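You operate a simulated robot arm through the tools that you are given. There is no shell and no other tool.

You are at the controls of a simulated two-armed robot. One attempt, no reset.

Task
Set speed and pressure as the green machine card says, then try it.
Fine: knobs set and counter reset before the start; stop once it shows 5 or more.

It is judged by the outcome, as a careful person would: the job done as asked, and still so three seconds after it is handed in. It fails if anything else is knocked over, pushed out of place, dropped, spilled or broken.

Robot
Two 7-joint arms with fingered hands on one trunk that stands fixed in place. Base frame: the origin is at the foot of the trunk, x ahead of it, y to its left, z up. Readings come in cm, degrees, newtons and seconds.
The left shoulder is at [6, 16.6, 97.6], the right one opposite. With the tool pointing down near the work surface each hand reaches from about 32 to 84 cm from the base axis, measured 20 degrees to its own side. Payload 5 kg a hand.
The TCP of each hand is the grasp point between the finger pads, 3.2 cm short of the fingertips. In the tool frame z runs along the fingers and y along their closing line. The gripper opens to 16 cm. The gripper's body begins 8.9 cm behind the TCP. The gripper is a hand of 3 fingers: y runs from the thumb to the fingers, the wrist lies at [0, 0, -26.7] in the tool frame.
Orientation is that of the tool frame in the base frame, as [roll, pitch, yaw] about the fixed x, y, z axes, in that order (R = Rz(yaw) Ry(pitch) Rx(roll)). With the fingers straight down and closing along the base's y, the tool's x points along the base's -x, its y along +y and its z along -z.

Tools
- The arms move only by the tool step_arm. It takes "left_commands", "right_commands" or both (then of equal length, played together; a hand with none holds still); each is a list of rows, each a list of 6 numbers: the shift along the tool's x, y, z in m, then the turn, a rotation vector about the tool's x, y, z in degrees. In form: [[tx, ty, tz, rx, ry, rz], ...]. A call has 1 to 20 rows; each row shifts and turns the commanded pose from where the row before left it, along the tool's axes as they then stand. Each row takes 0.2 s and may step no farther than 5 cm and 8.6 degrees from the row before; otherwise, the whole call is refused. Where a pose cannot be reached the arm comes as near as it can. A force on the tool above 40 N (or 10 N above the force at the start of the call, whichever is more), or a blocked arm, ends the call early, and 0.2 s more pass. In this call time passes only in rows, and 0.2 s behind the last. The reply holds the time, the measured pose of the TCP, the force on the tool along the base axes, the opening and the grip force, in the units named above and with some noise, with the torque about the TCP (base axes, N m) and any sound that the robot's microphone picked up, and new pictures: "views" is both (left out), scene, wrist or none (wrist: the cameras of the hands that moved).
- Cameras (640 x 400 px; columns grow to the right, rows downward): "scene" is now at [4.82, -2.64, 162.16]; the picture's right is [-0.31, -0.95, 0.00], its down [-0.64, 0.21, -0.74] and it looks along [0.70, -0.23, -0.68] (base axes); focal length 371 px, centre (320, 200). "left" rides on the left gripper at [-6.5, -0.4, -11.6] in its tool frame; the picture's right is [0.06, -1.00, 0.00], its down [0.87, 0.06, -0.49] and it looks along [0.49, 0.03, 0.87] (tool axes); focal length 261 px, centre (320, 200). "right" rides on the right gripper at [6.5, -0.4, -11.6] in its tool frame; the picture's right is [0.06, 1.00, 0.00], its down [-0.87, 0.06, -0.49] and it looks along [-0.49, 0.03, 0.87] (tool axes); focal length 261 px, centre (320, 200). There is no depth. A picture from a camera that has moved, and an enlarged one, comes with that camera's place and axes in the base frame and with its lens.
- raise_lower(by): slides the trunk up (or, below 0, down) by that many cm; the arms and the scene camera ride with it, the base frame stays. It gives what a move gives, with no picture.
- curl_fingers(finger1, finger2, thumb_bend, hand): sets how far each is bent, from 0 (flat) to 1 (curled in); at 0.3 the hand is open as for a grip, at 0.7 the pads meet at the TCP. One left out holds its place. A second passes; each finger stops where it meets its share of the squeeze, and holds until it gets a number again. It is the only way to open and close the hand. It gives what a move gives, with no picture; readings hold the bend of each and the force on the fingers (four entries, about 0 where the hand has none), thumb and palm.
- aim_head(pan, tilt): turns the head with the scene camera to pan (to the left, within 86 degrees either way) and tilt (down, from -29 to 69), counted from straight ahead of the robot. It gives what a move gives, and a new picture of the scene camera.
- enlarge(camera, box): a new picture of the part [left, top, right, bottom] of that camera's present view, enlarged. No time passes.
- hand_in(): hands the job in; it is judged then, once.

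Places have to be worked out from the pictures, the camera data and where the tool is seen. Open the grippers and draw the arms clear of the work before you hand the job in, unless the task says otherwise.

The tools are called as name(argument=value, ...) on one line, values as JSON. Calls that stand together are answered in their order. step_arm: Moves the arms, as the interface text tells. Its arguments: {"type":"object","properties":{"left_commands":{"type":"array"},"right_commands":{"type":"array"},"views":{"type":"string","enum":["both","scene","wrist","none"]}},"required":[]} The other tools are called the same way: raise_lower (by) slides the trunk up or down; curl_fingers (finger1, finger2, thumb_bend, hand) moves the fingers one by one; aim_head (pan, tilt) turns the head that bears the scene camera; enlarge (camera, box) takes an enlarged picture of a part of a camera's view; hand_in () hands the job in.

At the start:

```text
t: 0.0
left_ee_pos: [36.49, 5.07, 138.03]
left_tcp_rot: [-180.0, 0.0, -180.0]
left_wrist_force: [1.0, 0.5, -0.1]
left_moment: [0.02, -0.01, 0.0]
left_opening: 16.0
left_finger_force: 0.0
left_shape: jaw
left_bend: [0.3, 0.3, 0.3]
left_finger forces: [0.1, 0.1, 0.1, 0.0, 0.1, 0.0]
right_ee_pos: [40.72, -34.03, 132.56]
right_tcp_rot: [179.9, -0.1, 180.0]
right_wrist_force: [0.9, 0.1, -0.3]
right_moment: [0.04, -0.01, 0.01]
right_opening: 16.0
right_finger_force: 0.1
right_shape: jaw
right_bend: [0.3, 0.3, 0.3]
right_finger forces: [0.0, 0.0, 0.0, 0.1, 0.0, 0.0]
trunk travel left (down, up): [-52.5, 6.5]
head pan, tilt: [-17.9, 42.6]
```

scene: 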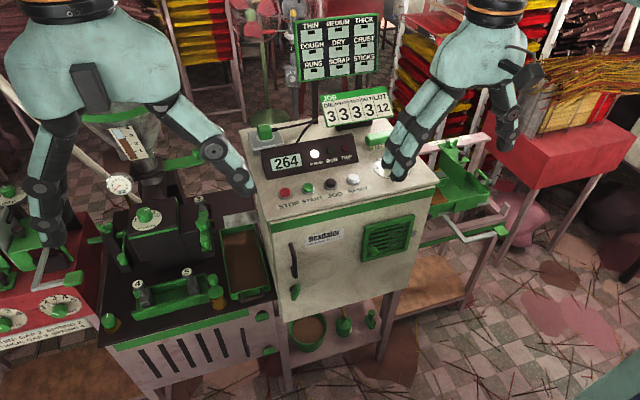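
right: 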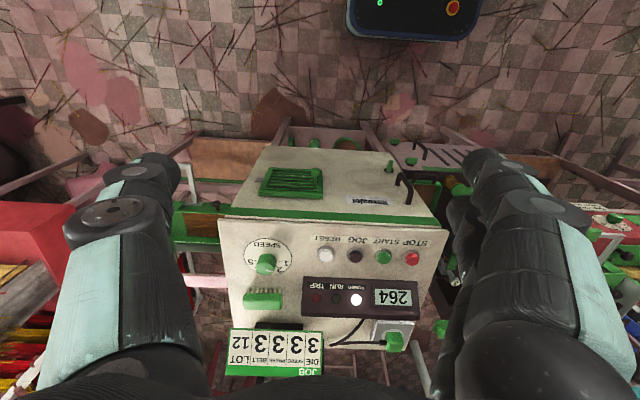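
left: 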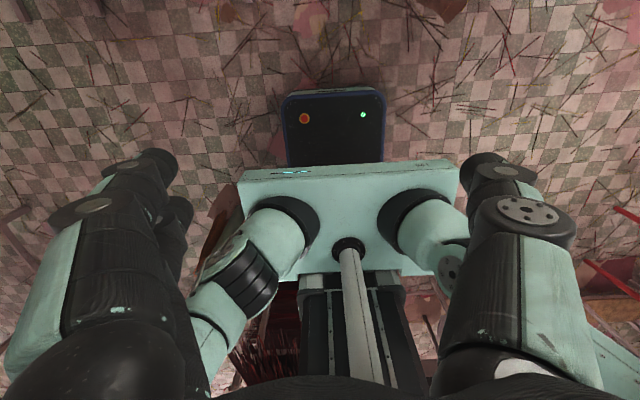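

The machine's panel, with a job card (DIE/SPEED/PRESS/BELT/LOT), sits in the middle, with other cards around. I'll enlarge the cards and panel to read them.

enlarge(camera="scene", box=[280, 80, 410, 160])

enlarge(camera="scene", box=[240, 130, 440, 255])

enlarge(camera="scene", box=[280, 0, 400, 90])

enlarge(camera="scene", box=[60, 80, 280, 220])

enlarge(camera="scene", box=[0, 180, 280, 370])

enlarge(camera="right", box=[210, 200, 450, 390])

```text
4.92 times, centred on (345, 120) of scene
camera zoom: at [4.82, -2.64, 162.16], right [-0.31, -0.95, 0.0], down [-0.64, 0.21, -0.74], along [0.7, -0.23, -0.68], focal length 1828 px, centre (197, 594)
```

zoom: 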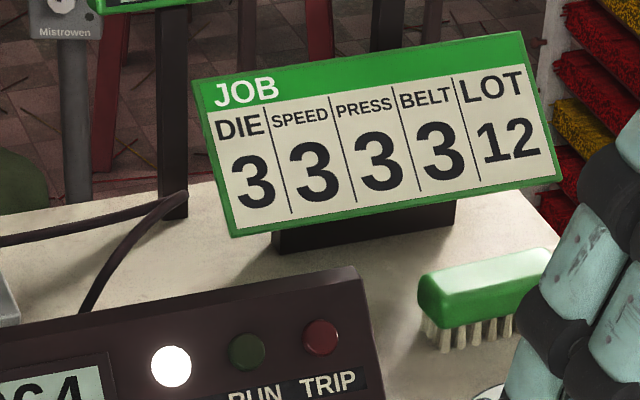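

```text
3.20 times, centred on (340, 192) of scene
camera zoom: at [4.82, -2.64, 162.16], right [-0.31, -0.95, 0.0], down [-0.64, 0.21, -0.74], along [0.7, -0.23, -0.68], focal length 1188 px, centre (256, 224)
```

zoom: 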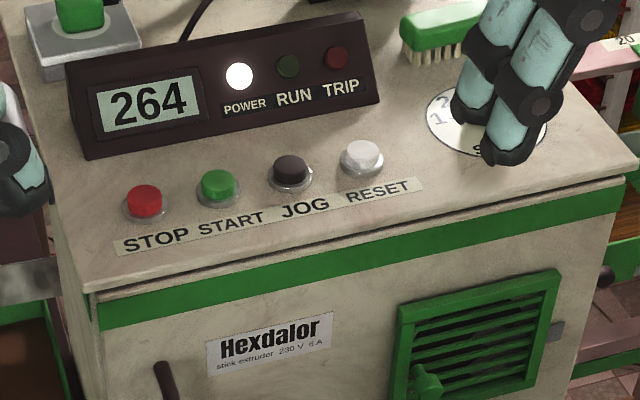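

```text
4.44 times, centred on (340, 45) of scene
camera zoom: at [4.82, -2.64, 162.16], right [-0.31, -0.95, 0.0], down [-0.64, 0.21, -0.74], along [0.7, -0.23, -0.68], focal length 1650 px, centre (231, 889)
```

zoom: 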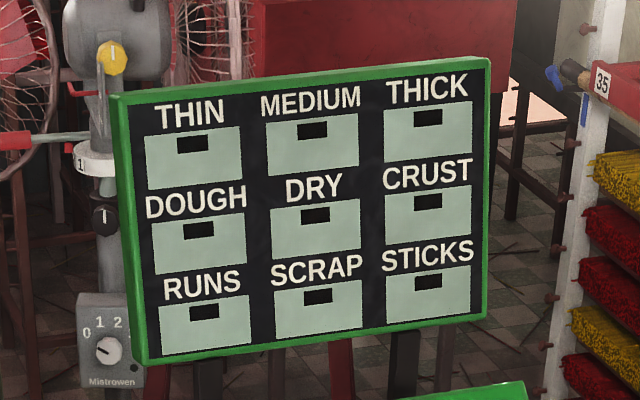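

```text
2.86 times, centred on (170, 150) of scene
camera zoom: at [4.82, -2.64, 162.16], right [-0.31, -0.95, 0.0], down [-0.64, 0.21, -0.74], along [0.7, -0.23, -0.68], focal length 1061 px, centre (749, 343)
```

zoom: 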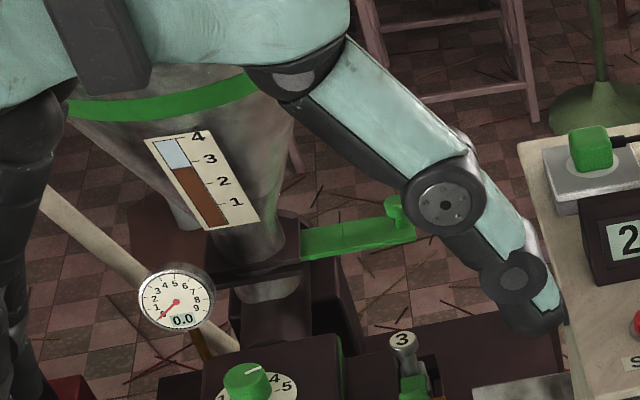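

```text
2.11 times, centred on (140, 275) of scene
camera zoom: at [4.82, -2.64, 162.16], right [-0.31, -0.95, 0.0], down [-0.64, 0.21, -0.74], along [0.7, -0.23, -0.68], focal length 782 px, centre (699, 42)
```

zoom: 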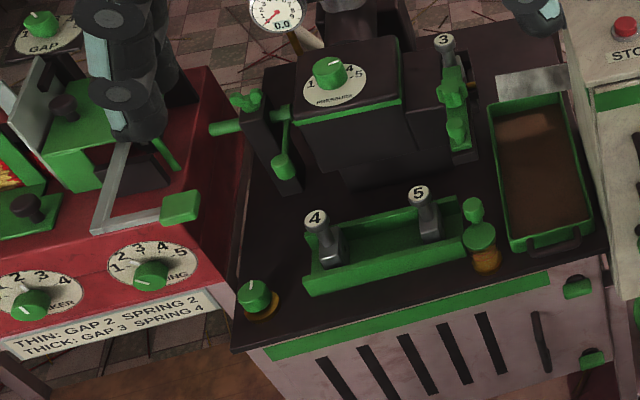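

```text
2.11 times, centred on (330, 295) of right
camera zoom: at [34.41, -34.56, 144.14], right [-0.06, 1.0, 0.0], down [0.87, 0.05, 0.49], along [0.49, 0.03, -0.87], focal length 549 px, centre (299, 0)
```

zoom: 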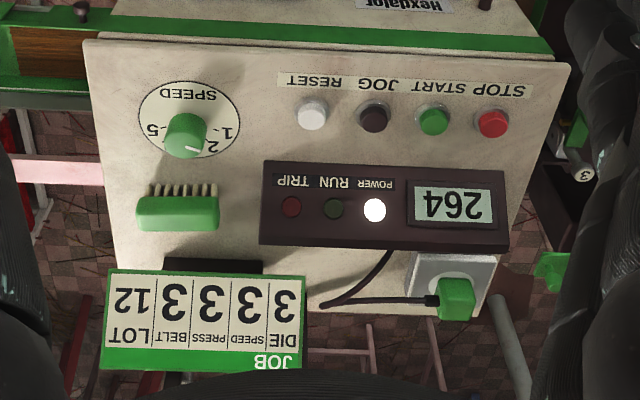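

The job card calls for speed 3 and press 3. The speed knob sits near 2 and the pressure knob near 4. RESET triangulates to about [67.4, -31.4, 106]. I'll aim the head at the extruder unit on the left for more detail.

aim_head(pan=10, tilt=45)

```text
t: 0.9
left_ee_pos: [36.5, 5.05, 137.98]
left_tcp_rot: [-180.0, 0.1, -180.0]
left_wrist_force: [0.5, -0.2, 0.3]
left_moment: [0.0, -0.01, -0.03]
left_opening: 16.02
left_finger_force: 0.1
left_shape: jaw
left_bend: [0.3, 0.3, 0.3]
left_finger forces: [0.0, 0.0, 0.0, 0.0, 0.1, 0.0]
right_ee_pos: [40.79, -34.09, 132.48]
right_tcp_rot: [179.9, -0.1, -180.0]
right_wrist_force: [-0.6, -0.6, 0.3]
right_moment: [0.01, -0.02, -0.02]
right_opening: 15.98
right_finger_force: 0.0
right_shape: jaw
right_bend: [0.3, 0.3, 0.3]
right_finger forces: [0.1, 0.0, 0.0, 0.1, 0.0, 0.0]
trunk travel left (down, up): [-52.5, 6.5]
head pan, tilt: [10.0, 45.0]
camera scene: at [4.92, 1.31, 161.82], right [0.17, -0.98, 0.0], down [-0.7, -0.12, -0.71], along [0.7, 0.12, -0.71], focal length 371 px, centre (320, 200)
```

scene: 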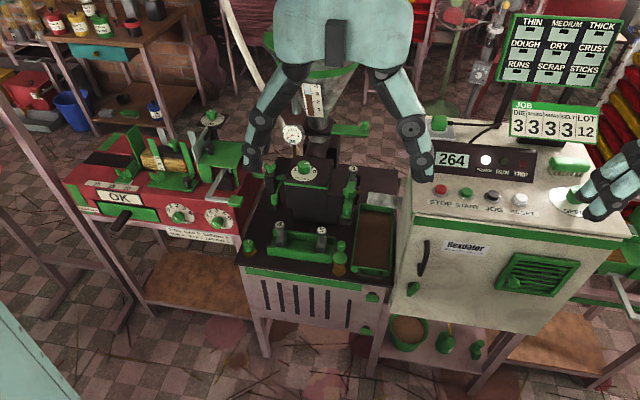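

enlarge(camera="scene", box=[240, 60, 410, 166])

enlarge(camera="scene", box=[240, 150, 410, 256])

enlarge(camera="scene", box=[270, 140, 350, 190])

enlarge(camera="scene", box=[60, 100, 260, 250])

enlarge(camera="scene", box=[400, 90, 640, 240])

```text
3.76 times, centred on (325, 113) of scene
camera zoom: at [4.92, 1.31, 161.82], right [0.17, -0.98, 0.0], down [-0.7, -0.12, -0.71], along [0.7, 0.12, -0.71], focal length 1398 px, centre (301, 528)
```

zoom: 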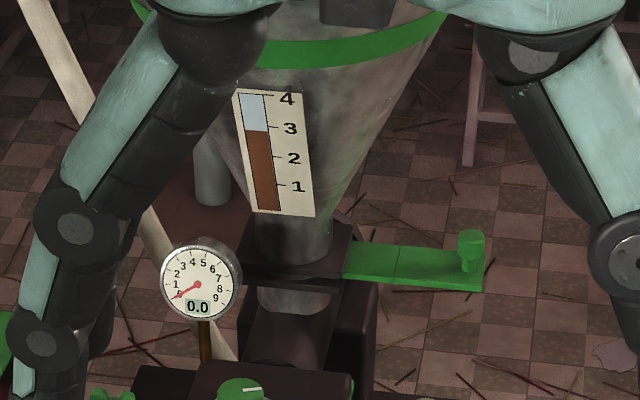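

```text
3.76 times, centred on (325, 203) of scene
camera zoom: at [4.92, 1.31, 161.82], right [0.17, -0.98, 0.0], down [-0.7, -0.12, -0.71], along [0.7, 0.12, -0.71], focal length 1398 px, centre (301, 189)
```

zoom: 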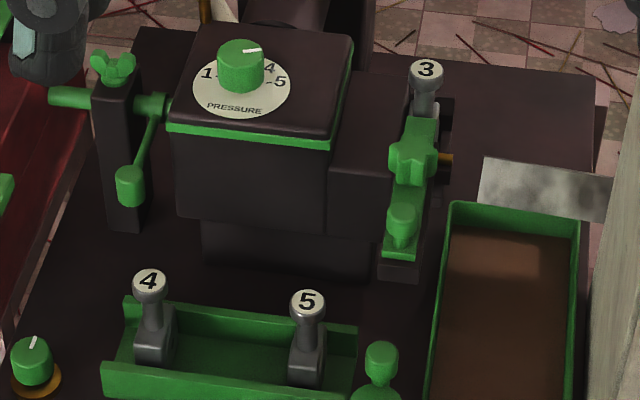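

```text
8.00 times, centred on (310, 165) of scene
camera zoom: at [4.92, 1.31, 161.82], right [0.17, -0.98, 0.0], down [-0.7, -0.12, -0.71], along [0.7, 0.12, -0.71], focal length 2970 px, centre (400, 480)
```

zoom: 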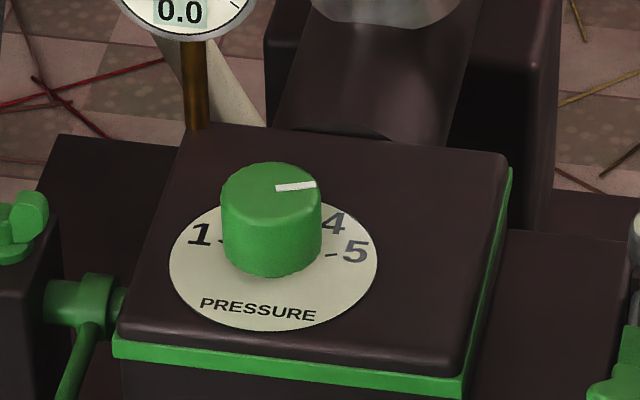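

```text
2.67 times, centred on (160, 175) of scene
camera zoom: at [4.92, 1.31, 161.82], right [0.17, -0.98, 0.0], down [-0.7, -0.12, -0.71], along [0.7, 0.12, -0.71], focal length 990 px, centre (747, 267)
```

zoom: 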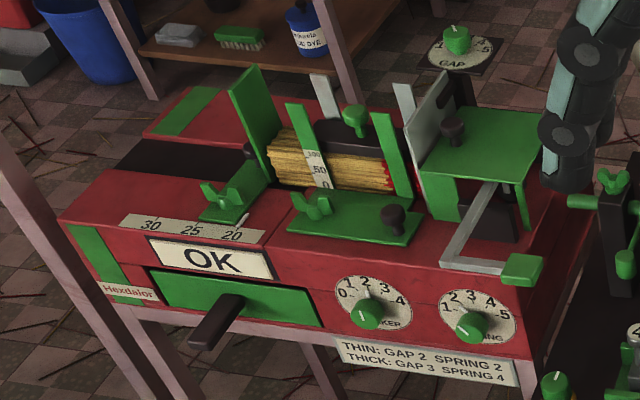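

```text
2.67 times, centred on (520, 165) of scene
camera zoom: at [4.92, 1.31, 161.82], right [0.17, -0.98, 0.0], down [-0.7, -0.12, -0.71], along [0.7, 0.12, -0.71], focal length 990 px, centre (-213, 293)
```

zoom: 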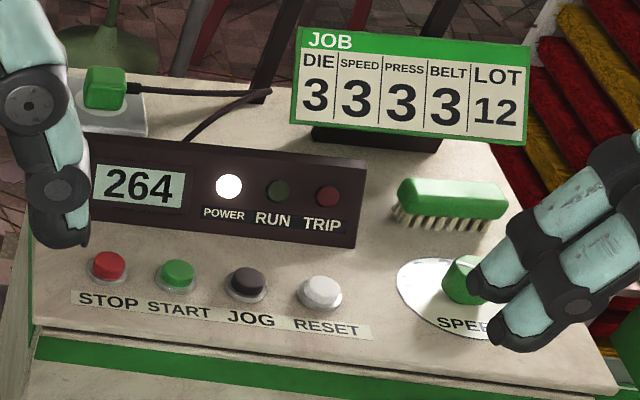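

Zoomed in, the pressure mark points to 5, with 3 straight ahead on the dial, and the gauge reads 0.0. I'll bring the left hand up over that unit and tilt it forward, so its camera can fix the knob's position.

step_arm(left_commands=[[-0.03, 0.016, 0.01, 0, 0, 0], [-0.03, 0.016, 0.01, 0, 0, 0], [-0.03, 0.016, 0.01, 0, 0, 0], [-0.03, 0.016, 0.01, 0, 0, 0], [-0.03, 0.016, 0.01, 0, 0, 0], [-0.03, 0.016, 0.01, 0, 0, 0], [-0.03, 0.016, 0.01, 0, 0, 0], [-0.03, 0.016, 0.01, 0, 0, 0], [0, 0, 0, 0, -8, 0], [0, 0, 0, 0, -8, 0], [0, 0, 0, 0, -8, 0], [0, 0, 0, 0, -8, 0]])

```text
t: 3.5
left_ee_pos: [60.3, 17.87, 129.98]
left_tcp_rot: [-180.0, 32.1, 180.0]
left_wrist_force: [0.1, 0.4, -0.3]
left_moment: [0.01, 0.02, 0.03]
left_opening: 15.99
left_finger_force: 0.0
left_shape: jaw
left_bend: [0.3, 0.3, 0.3]
left_finger forces: [0.0, 0.1, 0.1, 0.0, 0.0, 0.1]
right_ee_pos: [40.84, -34.01, 132.63]
right_tcp_rot: [-180.0, 0.0, 179.9]
right_wrist_force: [0.7, 0.0, -0.4]
right_moment: [-0.01, -0.05, 0.03]
right_opening: 15.99
right_finger_force: 0.0
right_shape: jaw
right_bend: [0.3, 0.3, 0.3]
right_finger forces: [0.2, 0.0, 0.0, 0.0, 0.0, 0.0]
trunk travel left (down, up): [-52.5, 6.5]
head pan, tilt: [10.0, 45.0]
camera scene: at [4.89, 1.36, 161.82], right [0.17, -0.98, 0.0], down [-0.7, -0.12, -0.71], along [0.7, 0.12, -0.71], focal length 371 px, centre (320, 200)
camera left: at [59.77, 17.47, 143.19], right [-0.05, -1.0, -0.03], down [-1.0, 0.06, -0.04], along [0.05, 0.03, -1.0], focal length 261 px, centre (320, 200)
```

scene: 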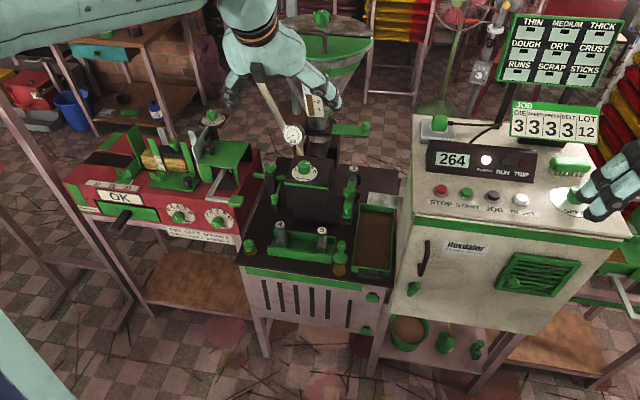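
left: 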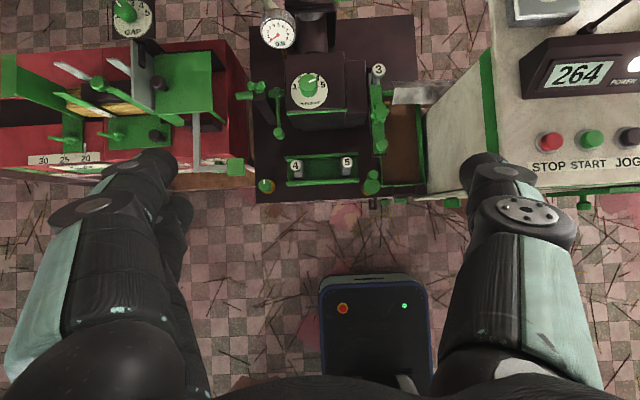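

From the two views the pressure knob's top is at about [84, 19.7, 95], just within reach. Next I'll move the right hand above and short of the speed knob, near [69, -42.5, 107], to look at it closely.

step_arm(right_commands=[[-0.035, -0.014, 0.015, 0, 0, 0], [-0.035, -0.014, 0.015, 0, 0, 0], [-0.035, -0.014, 0.015, 0, 0, 0], [-0.035, -0.014, 0.015, 0, 0, 0], [-0.035, -0.014, 0.01, 0, 0, 0], [-0.035, -0.014, 0.01, 0, 0, 0]])

```text
t: 4.9
left_ee_pos: [60.64, 17.83, 129.92]
left_tcp_rot: [180.0, 31.9, 179.9]
left_wrist_force: [0.3, -0.1, -0.3]
left_moment: [0.02, -0.01, 0.01]
left_opening: 16.01
left_finger_force: 0.0
left_shape: jaw
left_bend: [0.3, 0.3, 0.3]
left_finger forces: [0.0, 0.0, 0.0, 0.0, 0.1, 0.0]
right_ee_pos: [62.03, -42.42, 124.35]
right_tcp_rot: [179.9, -0.1, -179.9]
right_wrist_force: [0.6, -1.3, 0.2]
right_moment: [0.01, 0.04, 0.04]
right_opening: 16.0
right_finger_force: 0.0
right_shape: jaw
right_bend: [0.3, 0.3, 0.3]
right_finger forces: [0.0, 0.0, 0.0, 0.0, 0.0, 0.0]
trunk travel left (down, up): [-52.5, 6.5]
head pan, tilt: [10.0, 45.0]
camera scene: at [5.09, 1.29, 161.82], right [0.17, -0.98, 0.0], down [-0.7, -0.12, -0.71], along [0.7, 0.12, -0.71], focal length 371 px, centre (320, 200)
camera right: at [55.58, -42.91, 135.98], right [-0.06, 1.0, 0.0], down [0.87, 0.05, 0.49], along [0.49, 0.03, -0.87], focal length 261 px, centre (320, 200)
```

scene: 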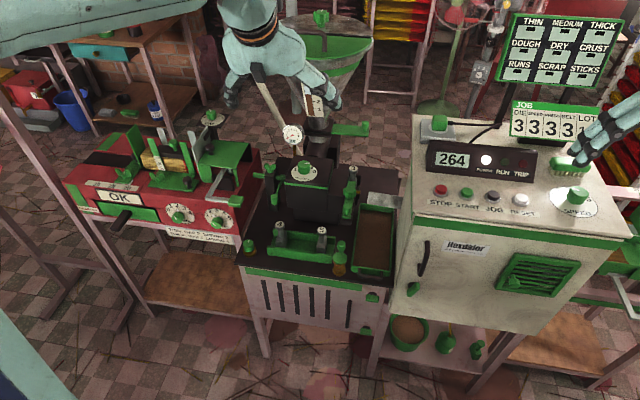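
right: 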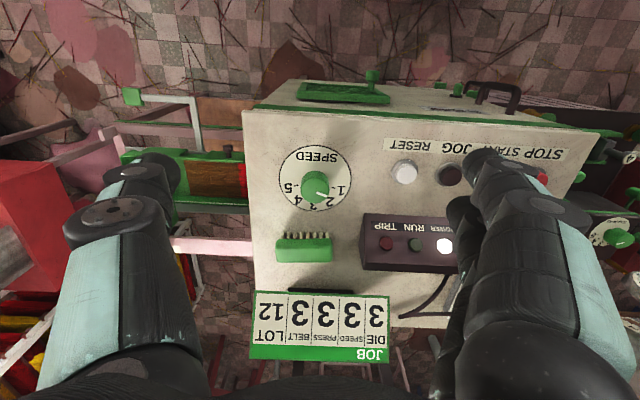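

enlarge(camera="right", box=[270, 140, 366, 210])

enlarge(camera="scene", box=[420, 90, 640, 230])

enlarge(camera="left", box=[240, 10, 430, 130])

enlarge(camera="right", box=[350, 130, 560, 270])

```text
5.71 times, centred on (318, 175) of right
camera zoom: at [55.58, -42.91, 135.98], right [-0.06, 1.0, 0.0], down [0.87, 0.05, 0.49], along [0.49, 0.03, -0.87], focal length 1489 px, centre (331, 343)
```

zoom: 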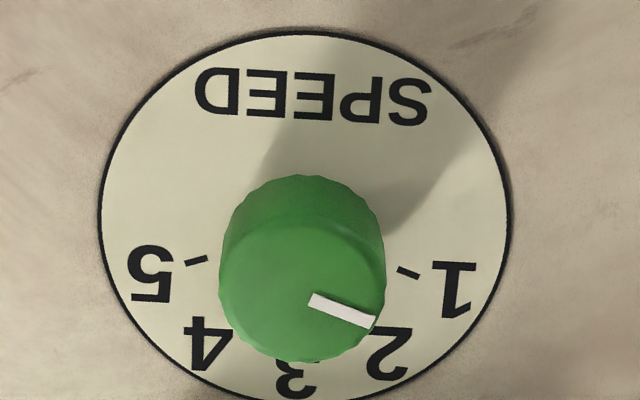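

```text
2.86 times, centred on (530, 160) of scene
camera zoom: at [5.09, 1.29, 161.82], right [0.17, -0.98, 0.0], down [-0.7, -0.12, -0.71], along [0.7, 0.12, -0.71], focal length 1061 px, centre (-280, 314)
```

zoom: 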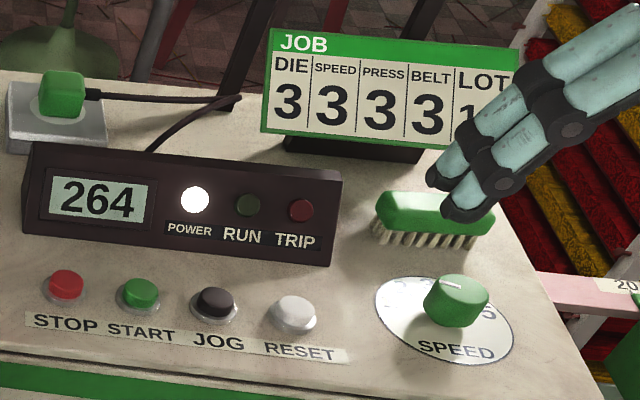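

```text
3.33 times, centred on (335, 70) of left
camera zoom: at [59.98, 17.42, 143.12], right [-0.05, -1.0, -0.03], down [-1.0, 0.06, -0.04], along [0.04, 0.03, -1.0], focal length 869 px, centre (270, 633)
```

zoom: 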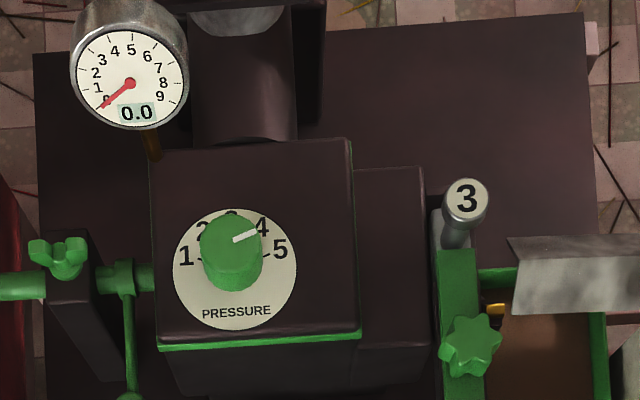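

```text
2.86 times, centred on (455, 200) of right
camera zoom: at [55.58, -42.91, 135.98], right [-0.06, 1.0, 0.0], down [0.87, 0.05, 0.49], along [0.49, 0.03, -0.87], focal length 745 px, centre (-66, 200)
```

zoom: 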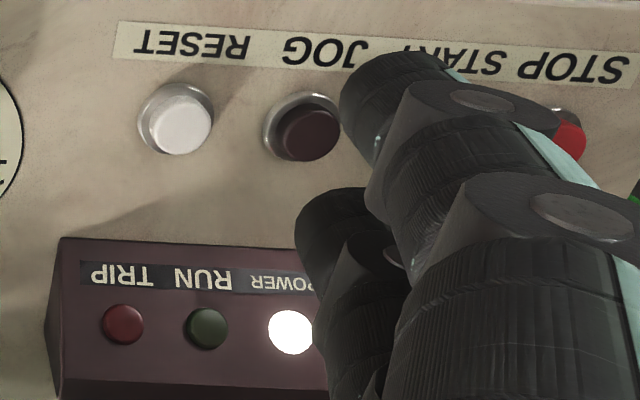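

The speed mark points to 1 and 3 is straight ahead (+x). The knob's top is at about [70.4, -42.6, 107.6], 3.6 cm wide, over a panel at about 103.6. I'll hover over it, pre-turn the hand 33° counterclockwise and half close the fingers.

step_arm(right_commands=[[-0.042, -0.001, 0.02, 0, 0, 0], [-0.042, -0.001, 0.02, 0, 0, 0], [0, 0, 0.01, 0, 0, -8.25], [0, 0, 0, 0, 0, -8.25], [0, 0, 0, 0, 0, -8.25], [0, 0, 0, 0, 0, -8.25]], views="none")

curl_fingers(hand="right", finger1=0.5, finger2=0.5, thumb_bend=0.5)

step_arm(right_commands=[[0, 0, 0.005, 0, 0, 0]])

```text
t: 6.3
left_ee_pos: [60.53, 17.47, 130.06]
left_tcp_rot: [179.9, 32.1, 179.7]
left_wrist_force: [0.2, -2.6, -0.4]
left_moment: [0.09, 0.03, 0.04]
left_opening: 15.97
left_finger_force: 0.1
left_shape: jaw
left_bend: [0.3, 0.3, 0.3]
left_finger forces: [0.0, 0.0, 0.1, 0.0, 0.0, 0.0]
right_ee_pos: [70.19, -43.16, 119.38]
right_tcp_rot: [179.9, -0.1, -150.1]
right_wrist_force: [1.0, 1.7, 1.5]
right_moment: [-0.17, 0.09, 0.0]
right_opening: 15.97
right_finger_force: 0.0
right_shape: jaw
right_bend: [0.3, 0.3, 0.3]
right_finger forces: [0.1, 0.0, 0.0, 0.1, 0.0, 0.1]
trunk travel left (down, up): [-52.5, 6.5]
head pan, tilt: [10.0, 45.0]
```

```text
t: 7.3
left_ee_pos: [60.54, 17.87, 130.02]
left_tcp_rot: [179.9, 32.0, 180.0]
left_wrist_force: [-0.4, -0.7, 0.4]
left_moment: [0.02, -0.03, 0.0]
left_opening: 16.0
left_finger_force: 0.0
left_shape: jaw
left_bend: [0.3, 0.3, 0.3]
left_finger forces: [0.0, 0.0, 0.0, 0.0, 0.0, 0.1]
right_ee_pos: [70.19, -42.55, 119.53]
right_tcp_rot: [-180.0, 0.2, -149.8]
right_wrist_force: [-0.6, 0.1, 0.6]
right_moment: [0.02, 0.02, 0.0]
right_opening: 8.79
right_finger_force: 0.0
right_shape: fingers
right_bend: [0.5, 0.5, 0.5]
right_finger forces: [0.0, 0.0, 0.1, 0.1, 0.0, 0.0]
trunk travel left (down, up): [-52.5, 6.5]
head pan, tilt: [10.0, 45.0]
```

```text
t: 7.7
left_ee_pos: [60.62, 17.77, 129.95]
left_tcp_rot: [180.0, 32.0, 180.0]
left_wrist_force: [-0.6, 0.1, -0.1]
left_moment: [-0.02, -0.03, 0.01]
left_opening: 15.98
left_finger_force: 0.0
left_shape: jaw
left_bend: [0.3, 0.3, 0.3]
left_finger forces: [0.0, 0.0, 0.0, 0.1, 0.0, 0.0]
right_ee_pos: [70.25, -42.69, 119.07]
right_tcp_rot: [-180.0, 0.1, -147.1]
right_wrist_force: [-0.5, -0.4, -0.2]
right_moment: [0.0, -0.01, -0.04]
right_opening: 8.78
right_finger_force: 0.1
right_shape: fingers
right_bend: [0.5, 0.5, 0.5]
right_finger forces: [0.0, 0.0, 0.0, 0.0, 0.0, 0.0]
trunk travel left (down, up): [-52.5, 6.5]
head pan, tilt: [10.0, 45.0]
camera scene: at [4.92, 1.26, 161.82], right [0.17, -0.98, 0.0], down [-0.7, -0.12, -0.71], along [0.7, 0.12, -0.71], focal length 371 px, centre (320, 200)
camera right: at [64.94, -46.68, 130.59], right [-0.59, 0.8, 0.0], down [0.7, 0.52, 0.49], along [0.4, 0.29, -0.87], focal length 261 px, centre (320, 200)
```

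scene: 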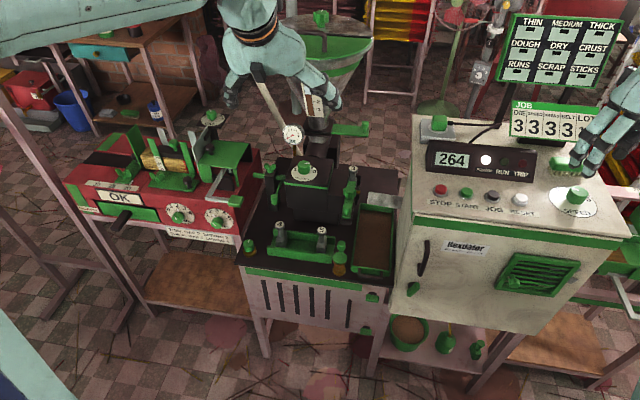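
right: 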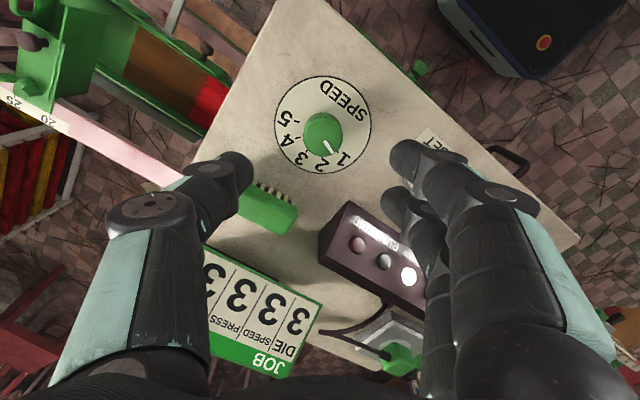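

The knob lies right under the TCP with the fingers straddling it. I'll descend until the fingertips are just above the panel (TCP z about 107.3).

step_arm(right_commands=[[0, 0, 0.03, 0, 0, 0], [0, 0, 0.03, 0, 0, 0], [0, 0, 0.03, 0, 0, 0], [0, 0, 0.015, 0, 0, 0], [0, 0, 0.01, 0, 0, 0], [0, 0, 0, 0, 0, 0]])

```text
t: 8.9
left_ee_pos: [60.49, 17.77, 130.03]
left_tcp_rot: [179.8, 32.0, 179.9]
left_wrist_force: [1.5, -0.4, -0.1]
left_moment: [0.02, 0.05, 0.01]
left_opening: 16.01
left_finger_force: 0.0
left_shape: jaw
left_bend: [0.3, 0.3, 0.3]
left_finger forces: [0.1, 0.0, 0.0, 0.0, 0.0, 0.0]
right_ee_pos: [70.32, -42.84, 109.01]
right_tcp_rot: [-179.5, 0.9, -147.5]
right_wrist_force: [-3.2, -1.5, 23.7]
right_moment: [0.95, 1.12, 0.22]
right_opening: 8.94
right_finger_force: 12.3
right_shape: fingers
right_bend: [0.51, 0.5, 0.5]
right_finger forces: [18.5, 5.3, 0.0, 0.0, 0.1, 0.0]
trunk travel left (down, up): [-52.5, 6.5]
head pan, tilt: [10.0, 45.0]
stopped in row 5 (right hand): the force on the tool passed its limit at 49 N (the readings are from after the stop); the commanded pose is now the measured one
camera scene: at [4.83, 1.29, 161.85], right [0.17, -0.99, 0.0], down [-0.7, -0.12, -0.71], along [0.7, 0.12, -0.71], focal length 371 px, centre (320, 200)
camera right: at [64.89, -46.76, 120.53], right [-0.59, 0.81, -0.01], down [0.69, 0.51, 0.51], along [0.41, 0.29, -0.86], focal length 261 px, centre (320, 200)
```

scene: 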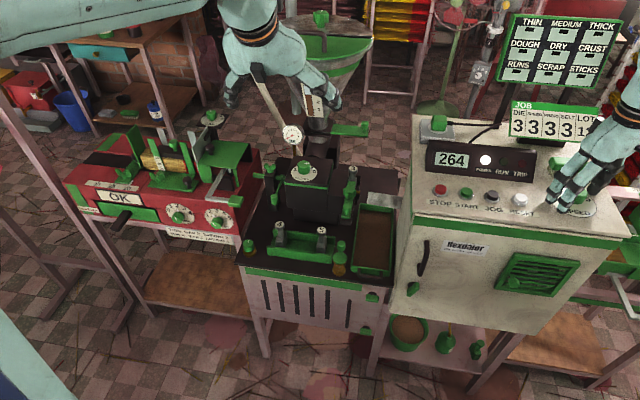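
right: 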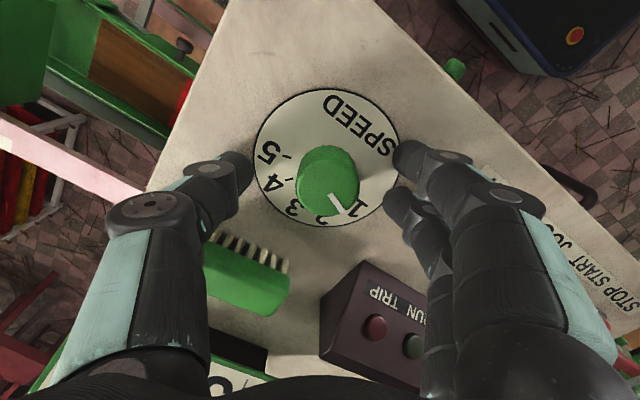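

The fingertips met the panel at TCP z 109.0, because half-curled fingers reach lower than closed ones. I'll lift a centimetre, close the fingers to just outside the knob, and come down again.

step_arm(right_commands=[[0, 0, -0.012, 0, 0, 0], [0, 0, 0, 0, 0, 0]], views="none")

curl_fingers(hand="right", finger1=0.57, finger2=0.57, thumb_bend=0.57)

step_arm(right_commands=[[0, 0, 0.008, 0, 0, 0], [0, 0, 0, 0, 0, 0]], views="wrist")

```text
t: 9.5
left_ee_pos: [60.46, 17.85, 129.97]
left_tcp_rot: [-179.9, 32.0, 179.9]
left_wrist_force: [0.4, -0.1, 0.4]
left_moment: [-0.03, -0.07, 0.01]
left_opening: 15.98
left_finger_force: 0.1
left_shape: jaw
left_bend: [0.3, 0.3, 0.3]
left_finger forces: [0.0, 0.0, 0.0, 0.0, 0.0, 0.1]
right_ee_pos: [70.27, -42.7, 109.78]
right_tcp_rot: [-179.8, 0.6, -147.2]
right_wrist_force: [0.3, -0.4, -0.1]
right_moment: [0.02, 0.03, -0.01]
right_opening: 8.73
right_finger_force: 0.1
right_shape: fingers
right_bend: [0.5, 0.5, 0.5]
right_finger forces: [0.0, 0.1, 0.0, 0.1, 0.0, 0.0]
trunk travel left (down, up): [-52.5, 6.5]
head pan, tilt: [10.0, 45.0]
```

```text
t: 10.5
left_ee_pos: [60.49, 17.83, 129.96]
left_tcp_rot: [179.9, 32.0, 179.8]
left_wrist_force: [0.4, -0.9, 0.0]
left_moment: [-0.02, 0.02, -0.01]
left_opening: 15.99
left_finger_force: 0.0
left_shape: jaw
left_bend: [0.3, 0.3, 0.3]
left_finger forces: [0.1, 0.0, 0.1, 0.0, 0.1, 0.0]
right_ee_pos: [70.31, -42.68, 109.88]
right_tcp_rot: [-179.6, 0.6, -147.1]
right_wrist_force: [0.3, 0.2, 0.0]
right_moment: [-0.01, 0.02, -0.02]
right_opening: 6.36
right_finger_force: 0.0
right_shape: fingers
right_bend: [0.56, 0.56, 0.56]
right_finger forces: [0.0, 0.1, 0.0, 0.0, 0.1, 0.0]
trunk travel left (down, up): [-52.5, 6.5]
head pan, tilt: [10.0, 45.0]
```

```text
t: 11.1
left_ee_pos: [60.36, 17.75, 129.88]
left_tcp_rot: [180.0, 32.1, 179.9]
left_wrist_force: [-0.6, -0.4, -0.3]
left_moment: [-0.01, 0.02, 0.06]
left_opening: 15.96
left_finger_force: 0.0
left_shape: jaw
left_bend: [0.3, 0.3, 0.3]
left_finger forces: [0.0, 0.0, 0.0, 0.1, 0.0, 0.0]
right_ee_pos: [70.44, -42.66, 108.99]
right_tcp_rot: [-179.7, 0.7, -147.2]
right_wrist_force: [0.1, -0.8, 2.5]
right_moment: [0.04, 0.06, 0.04]
right_opening: 6.36
right_finger_force: 0.4
right_shape: fingers
right_bend: [0.56, 0.56, 0.56]
right_finger forces: [1.1, 0.0, 0.1, 0.0, 0.0, 0.1]
trunk travel left (down, up): [-52.5, 6.5]
head pan, tilt: [10.0, 45.0]
camera right: at [65.0, -46.64, 120.59], right [-0.59, 0.81, -0.01], down [0.69, 0.52, 0.5], along [0.41, 0.29, -0.87], focal length 261 px, centre (320, 200)
```

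right: 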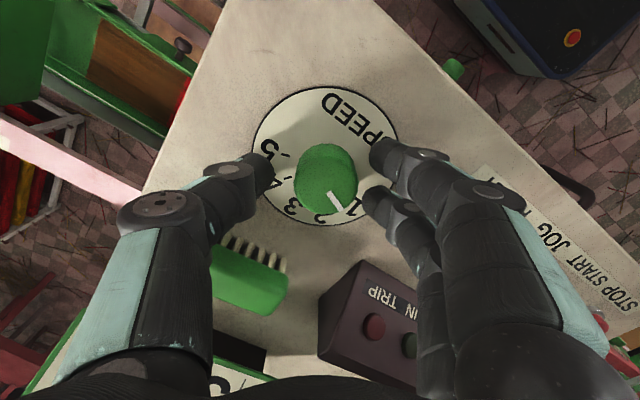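

The knob is centred between thumb and fingers, with a light touch on the panel. I'll lift 2 mm and close onto the knob.

step_arm(right_commands=[[0, 0, -0.002, 0, 0, 0]], views="none")

curl_fingers(hand="right", finger1=0.7, finger2=0.7, thumb_bend=0.7)

enlarge(camera="right", box=[220, 80, 430, 220])

```text
t: 11.5
left_ee_pos: [60.54, 17.76, 130.08]
left_tcp_rot: [179.9, 32.0, 179.9]
left_wrist_force: [-0.1, 0.0, 0.7]
left_moment: [0.03, 0.01, 0.03]
left_opening: 16.0
left_finger_force: 0.1
left_shape: jaw
left_bend: [0.3, 0.3, 0.3]
left_finger forces: [0.0, 0.0, 0.0, 0.0, 0.0, 0.0]
right_ee_pos: [70.3, -42.68, 109.32]
right_tcp_rot: [-179.7, 0.6, -147.3]
right_wrist_force: [-0.1, -0.1, 0.7]
right_moment: [0.0, 0.01, -0.04]
right_opening: 6.36
right_finger_force: 0.1
right_shape: fingers
right_bend: [0.56, 0.56, 0.56]
right_finger forces: [0.1, 0.1, 0.0, 0.0, 0.1, 0.0]
trunk travel left (down, up): [-52.5, 6.5]
head pan, tilt: [10.0, 45.0]
```

```text
t: 12.5
left_ee_pos: [60.48, 17.87, 130.0]
left_tcp_rot: [-180.0, 31.9, 179.9]
left_wrist_force: [-0.3, 1.0, 0.0]
left_moment: [0.0, -0.02, -0.01]
left_opening: 15.96
left_finger_force: 0.0
left_shape: jaw
left_bend: [0.3, 0.3, 0.3]
left_finger forces: [0.0, 0.1, 0.0, 0.0, 0.0, 0.0]
right_ee_pos: [70.23, -42.7, 109.32]
right_tcp_rot: [-179.7, 0.6, -147.2]
right_wrist_force: [-2.9, 3.0, -5.7]
right_moment: [0.08, 0.04, 0.03]
right_opening: 3.58
right_finger_force: 11.2
right_shape: fingers
right_bend: [0.63, 0.65, 0.66]
right_finger forces: [7.8, 5.4, 0.0, 0.0, 9.5, 0.0]
trunk travel left (down, up): [-52.5, 6.5]
head pan, tilt: [10.0, 45.0]
```

```text
2.86 times, centred on (325, 150) of right
camera zoom: at [65.0, -46.63, 120.74], right [-0.59, 0.81, -0.01], down [0.7, 0.52, 0.5], along [0.41, 0.29, -0.87], focal length 745 px, centre (306, 343)
```

zoom: 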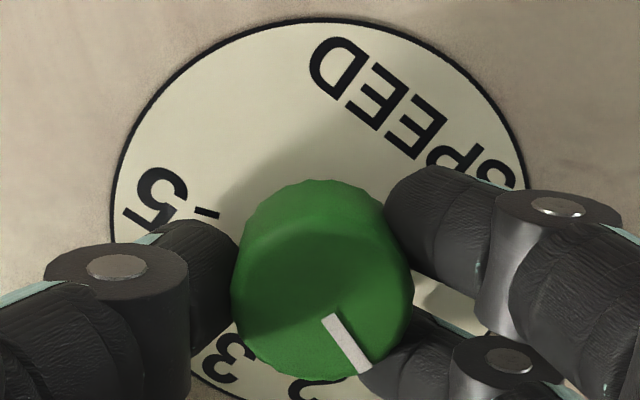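

The grip reads 3.58 cm and about 11 N on the knob. I'll turn it clockwise by about 33° first and check that the knob follows.

step_arm(right_commands=[[0, 0, 0, 0, 0, 8.25], [0, 0, 0, 0, 0, 8.25], [0, 0, 0, 0, 0, 8.25], [0, 0, 0, 0, 0, 8.25], [0, 0, 0, 0, 0, 0]], views="wrist")

enlarge(camera="right", box=[220, 80, 430, 220])

```text
t: 13.7
left_ee_pos: [60.44, 17.81, 130.03]
left_tcp_rot: [179.9, 32.0, 180.0]
left_wrist_force: [0.2, 0.5, 0.2]
left_moment: [-0.03, -0.01, 0.04]
left_opening: 16.02
left_finger_force: 0.1
left_shape: jaw
left_bend: [0.3, 0.3, 0.3]
left_finger forces: [0.0, 0.1, 0.0, 0.1, 0.0, 0.1]
right_ee_pos: [70.39, -42.71, 109.27]
right_tcp_rot: [179.9, 0.8, 179.6]
right_wrist_force: [-12.3, 0.5, -6.3]
right_moment: [-0.03, 0.27, 0.04]
right_opening: 3.56
right_finger_force: 11.8
right_shape: fingers
right_bend: [0.63, 0.65, 0.66]
right_finger forces: [9.9, 4.0, 0.1, 0.0, 10.2, 0.1]
trunk travel left (down, up): [-52.5, 6.5]
head pan, tilt: [10.0, 45.0]
camera right: at [63.7, -43.22, 120.74], right [-0.06, 1.0, 0.0], down [0.86, 0.05, 0.5], along [0.5, 0.03, -0.86], focal length 261 px, centre (320, 200)
```

right: 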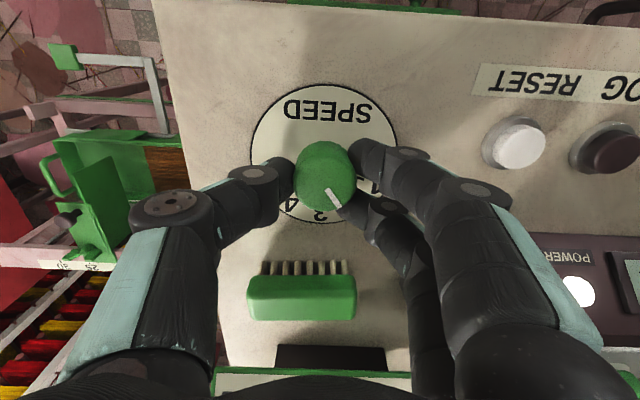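

```text
2.86 times, centred on (325, 150) of right
camera zoom: at [63.7, -43.22, 120.74], right [-0.06, 1.0, 0.0], down [0.86, 0.05, 0.5], along [0.5, 0.03, -0.86], focal length 745 px, centre (306, 343)
```

zoom: 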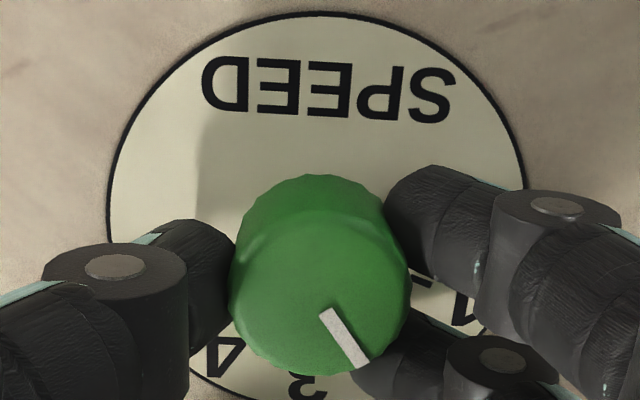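

The knob turned with the hand and the mark is now near 2. I'll turn another 33° clockwise.

step_arm(right_commands=[[0, 0, 0, 0, 0, 8.25], [0, 0, 0, 0, 0, 8.25], [0, 0, 0, 0, 0, 8.25], [0, 0, 0, 0, 0, 8.25], [0, 0, 0, 0, 0, 0]], views="wrist")

enlarge(camera="right", box=[220, 80, 430, 220])

enlarge(camera="scene", box=[420, 90, 640, 230])

```text
t: 14.9
left_ee_pos: [60.42, 17.77, 130.07]
left_tcp_rot: [-180.0, 32.0, 179.9]
left_wrist_force: [-0.1, 0.1, 0.1]
left_moment: [-0.03, 0.0, -0.02]
left_opening: 15.98
left_finger_force: 0.1
left_shape: jaw
left_bend: [0.3, 0.3, 0.3]
left_finger forces: [0.0, 0.0, 0.1, 0.0, 0.1, 0.0]
right_ee_pos: [70.19, -42.63, 109.41]
right_tcp_rot: [179.5, 0.6, 146.7]
right_wrist_force: [-11.9, -0.7, -4.1]
right_moment: [-0.05, 0.27, 0.0]
right_opening: 3.54
right_finger_force: 11.8
right_shape: fingers
right_bend: [0.64, 0.67, 0.66]
right_finger forces: [7.3, 3.1, 0.0, 0.1, 13.5, 0.0]
trunk travel left (down, up): [-52.5, 6.5]
head pan, tilt: [10.0, 45.0]
camera right: at [64.54, -39.56, 120.8], right [0.5, 0.87, 0.01], down [0.75, -0.43, 0.5], along [0.44, -0.24, -0.87], focal length 261 px, centre (320, 200)
```

right: 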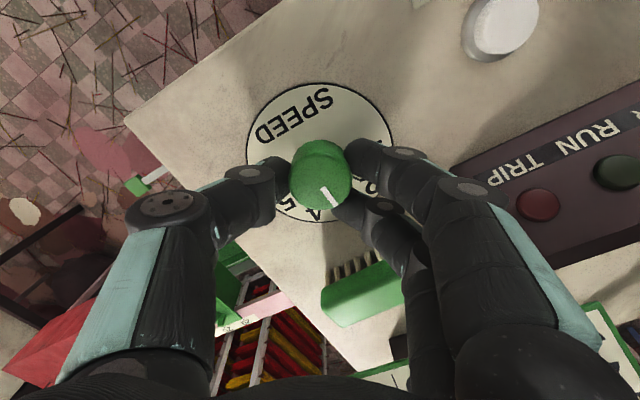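

```text
2.86 times, centred on (325, 150) of right
camera zoom: at [64.54, -39.56, 120.8], right [0.5, 0.87, 0.01], down [0.75, -0.43, 0.5], along [0.44, -0.24, -0.87], focal length 745 px, centre (306, 343)
```

zoom: 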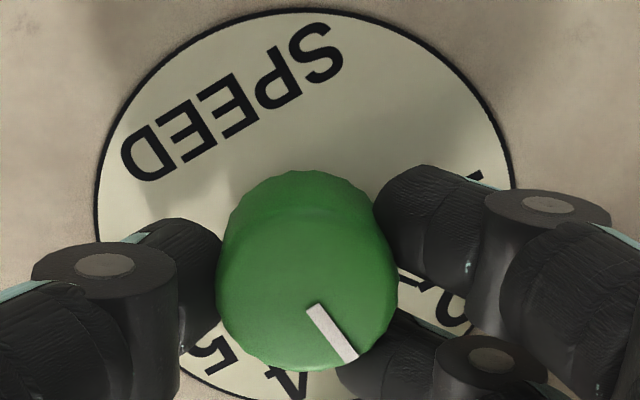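

```text
2.86 times, centred on (530, 160) of scene
camera zoom: at [4.84, 1.29, 161.83], right [0.17, -0.98, 0.0], down [-0.7, -0.12, -0.71], along [0.7, 0.12, -0.71], focal length 1061 px, centre (-280, 314)
```

zoom: 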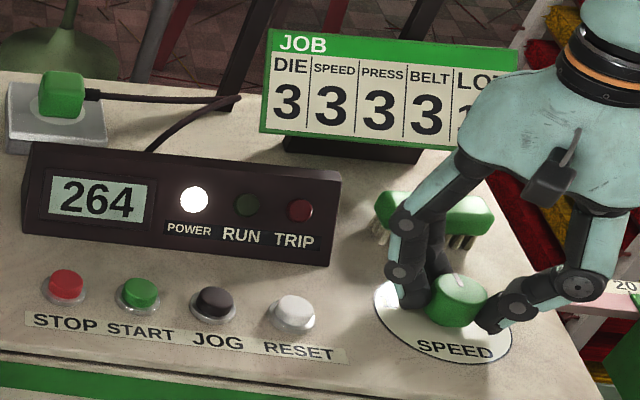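

The knob moved with the hand; the mark looks within a few degrees of straight ahead. I'll zoom in to check it before letting go.

enlarge(camera="scene", box=[556, 178, 604, 208])

enlarge(camera="right", box=[280, 130, 376, 210])

```text
13.33 times, centred on (580, 193) of scene
camera zoom: at [4.84, 1.29, 161.83], right [0.17, -0.98, 0.0], down [-0.7, -0.12, -0.71], along [0.7, 0.12, -0.71], focal length 4950 px, centre (-3147, 293)
```

zoom: 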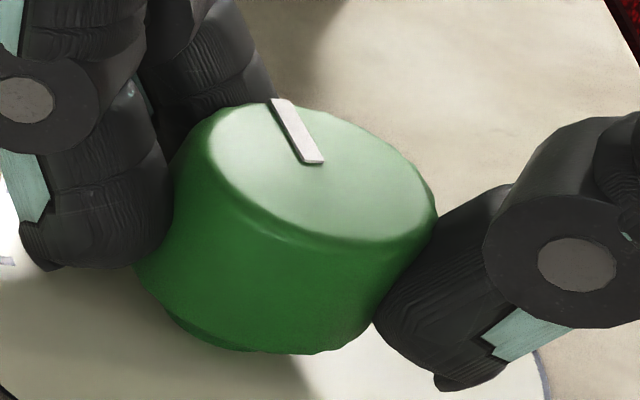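

```text
5.00 times, centred on (328, 170) of right
camera zoom: at [64.54, -39.56, 120.8], right [0.5, 0.87, 0.01], down [0.75, -0.43, 0.5], along [0.44, -0.24, -0.87], focal length 1303 px, centre (280, 350)
```

zoom: 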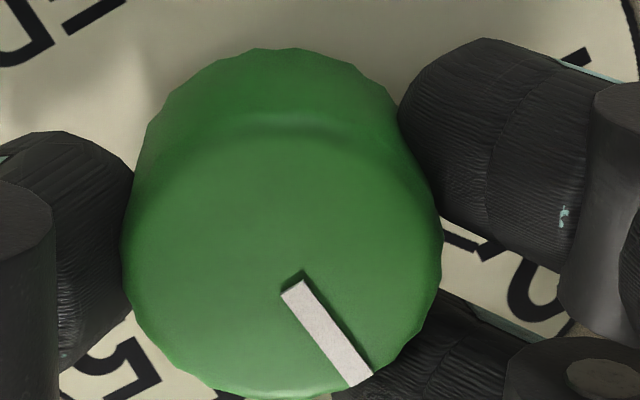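

Both views put the mark 2–5° short of straight ahead, on the "2" side. I'll turn 3° more clockwise.

step_arm(right_commands=[[0, 0, 0, 0, 0, 3], [0, 0, 0, 0, 0, 0]], views="none")

enlarge(camera="scene", box=[556, 178, 604, 208])

```text
t: 15.5
left_ee_pos: [60.39, 17.78, 129.88]
left_tcp_rot: [180.0, 32.1, 179.9]
left_wrist_force: [-0.3, 0.2, 0.6]
left_moment: [0.02, -0.01, 0.01]
left_opening: 16.0
left_finger_force: 0.0
left_shape: jaw
left_bend: [0.3, 0.3, 0.3]
left_finger forces: [0.1, 0.0, 0.1, 0.0, 0.0, 0.0]
right_ee_pos: [70.21, -42.67, 109.17]
right_tcp_rot: [179.6, 0.6, 143.7]
right_wrist_force: [-10.6, -1.5, -4.7]
right_moment: [-0.13, 0.29, -0.02]
right_opening: 3.59
right_finger_force: 11.8
right_shape: fingers
right_bend: [0.64, 0.67, 0.66]
right_finger forces: [7.0, 3.1, 0.0, 0.1, 13.8, 0.1]
trunk travel left (down, up): [-52.5, 6.5]
head pan, tilt: [10.0, 45.0]
```

```text
13.33 times, centred on (580, 193) of scene
camera zoom: at [4.84, 1.28, 161.82], right [0.17, -0.98, 0.0], down [-0.7, -0.12, -0.71], along [0.7, 0.12, -0.71], focal length 4950 px, centre (-3147, 293)
```

zoom: 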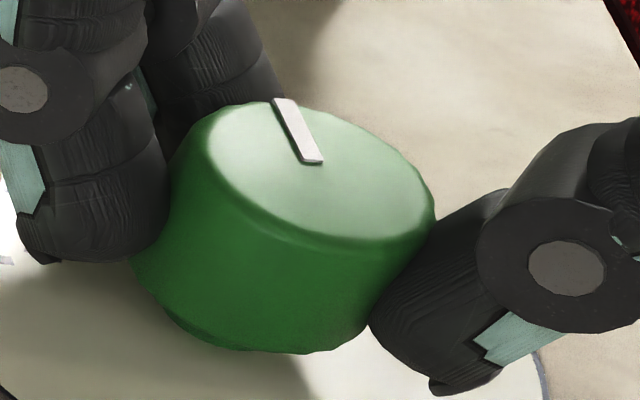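

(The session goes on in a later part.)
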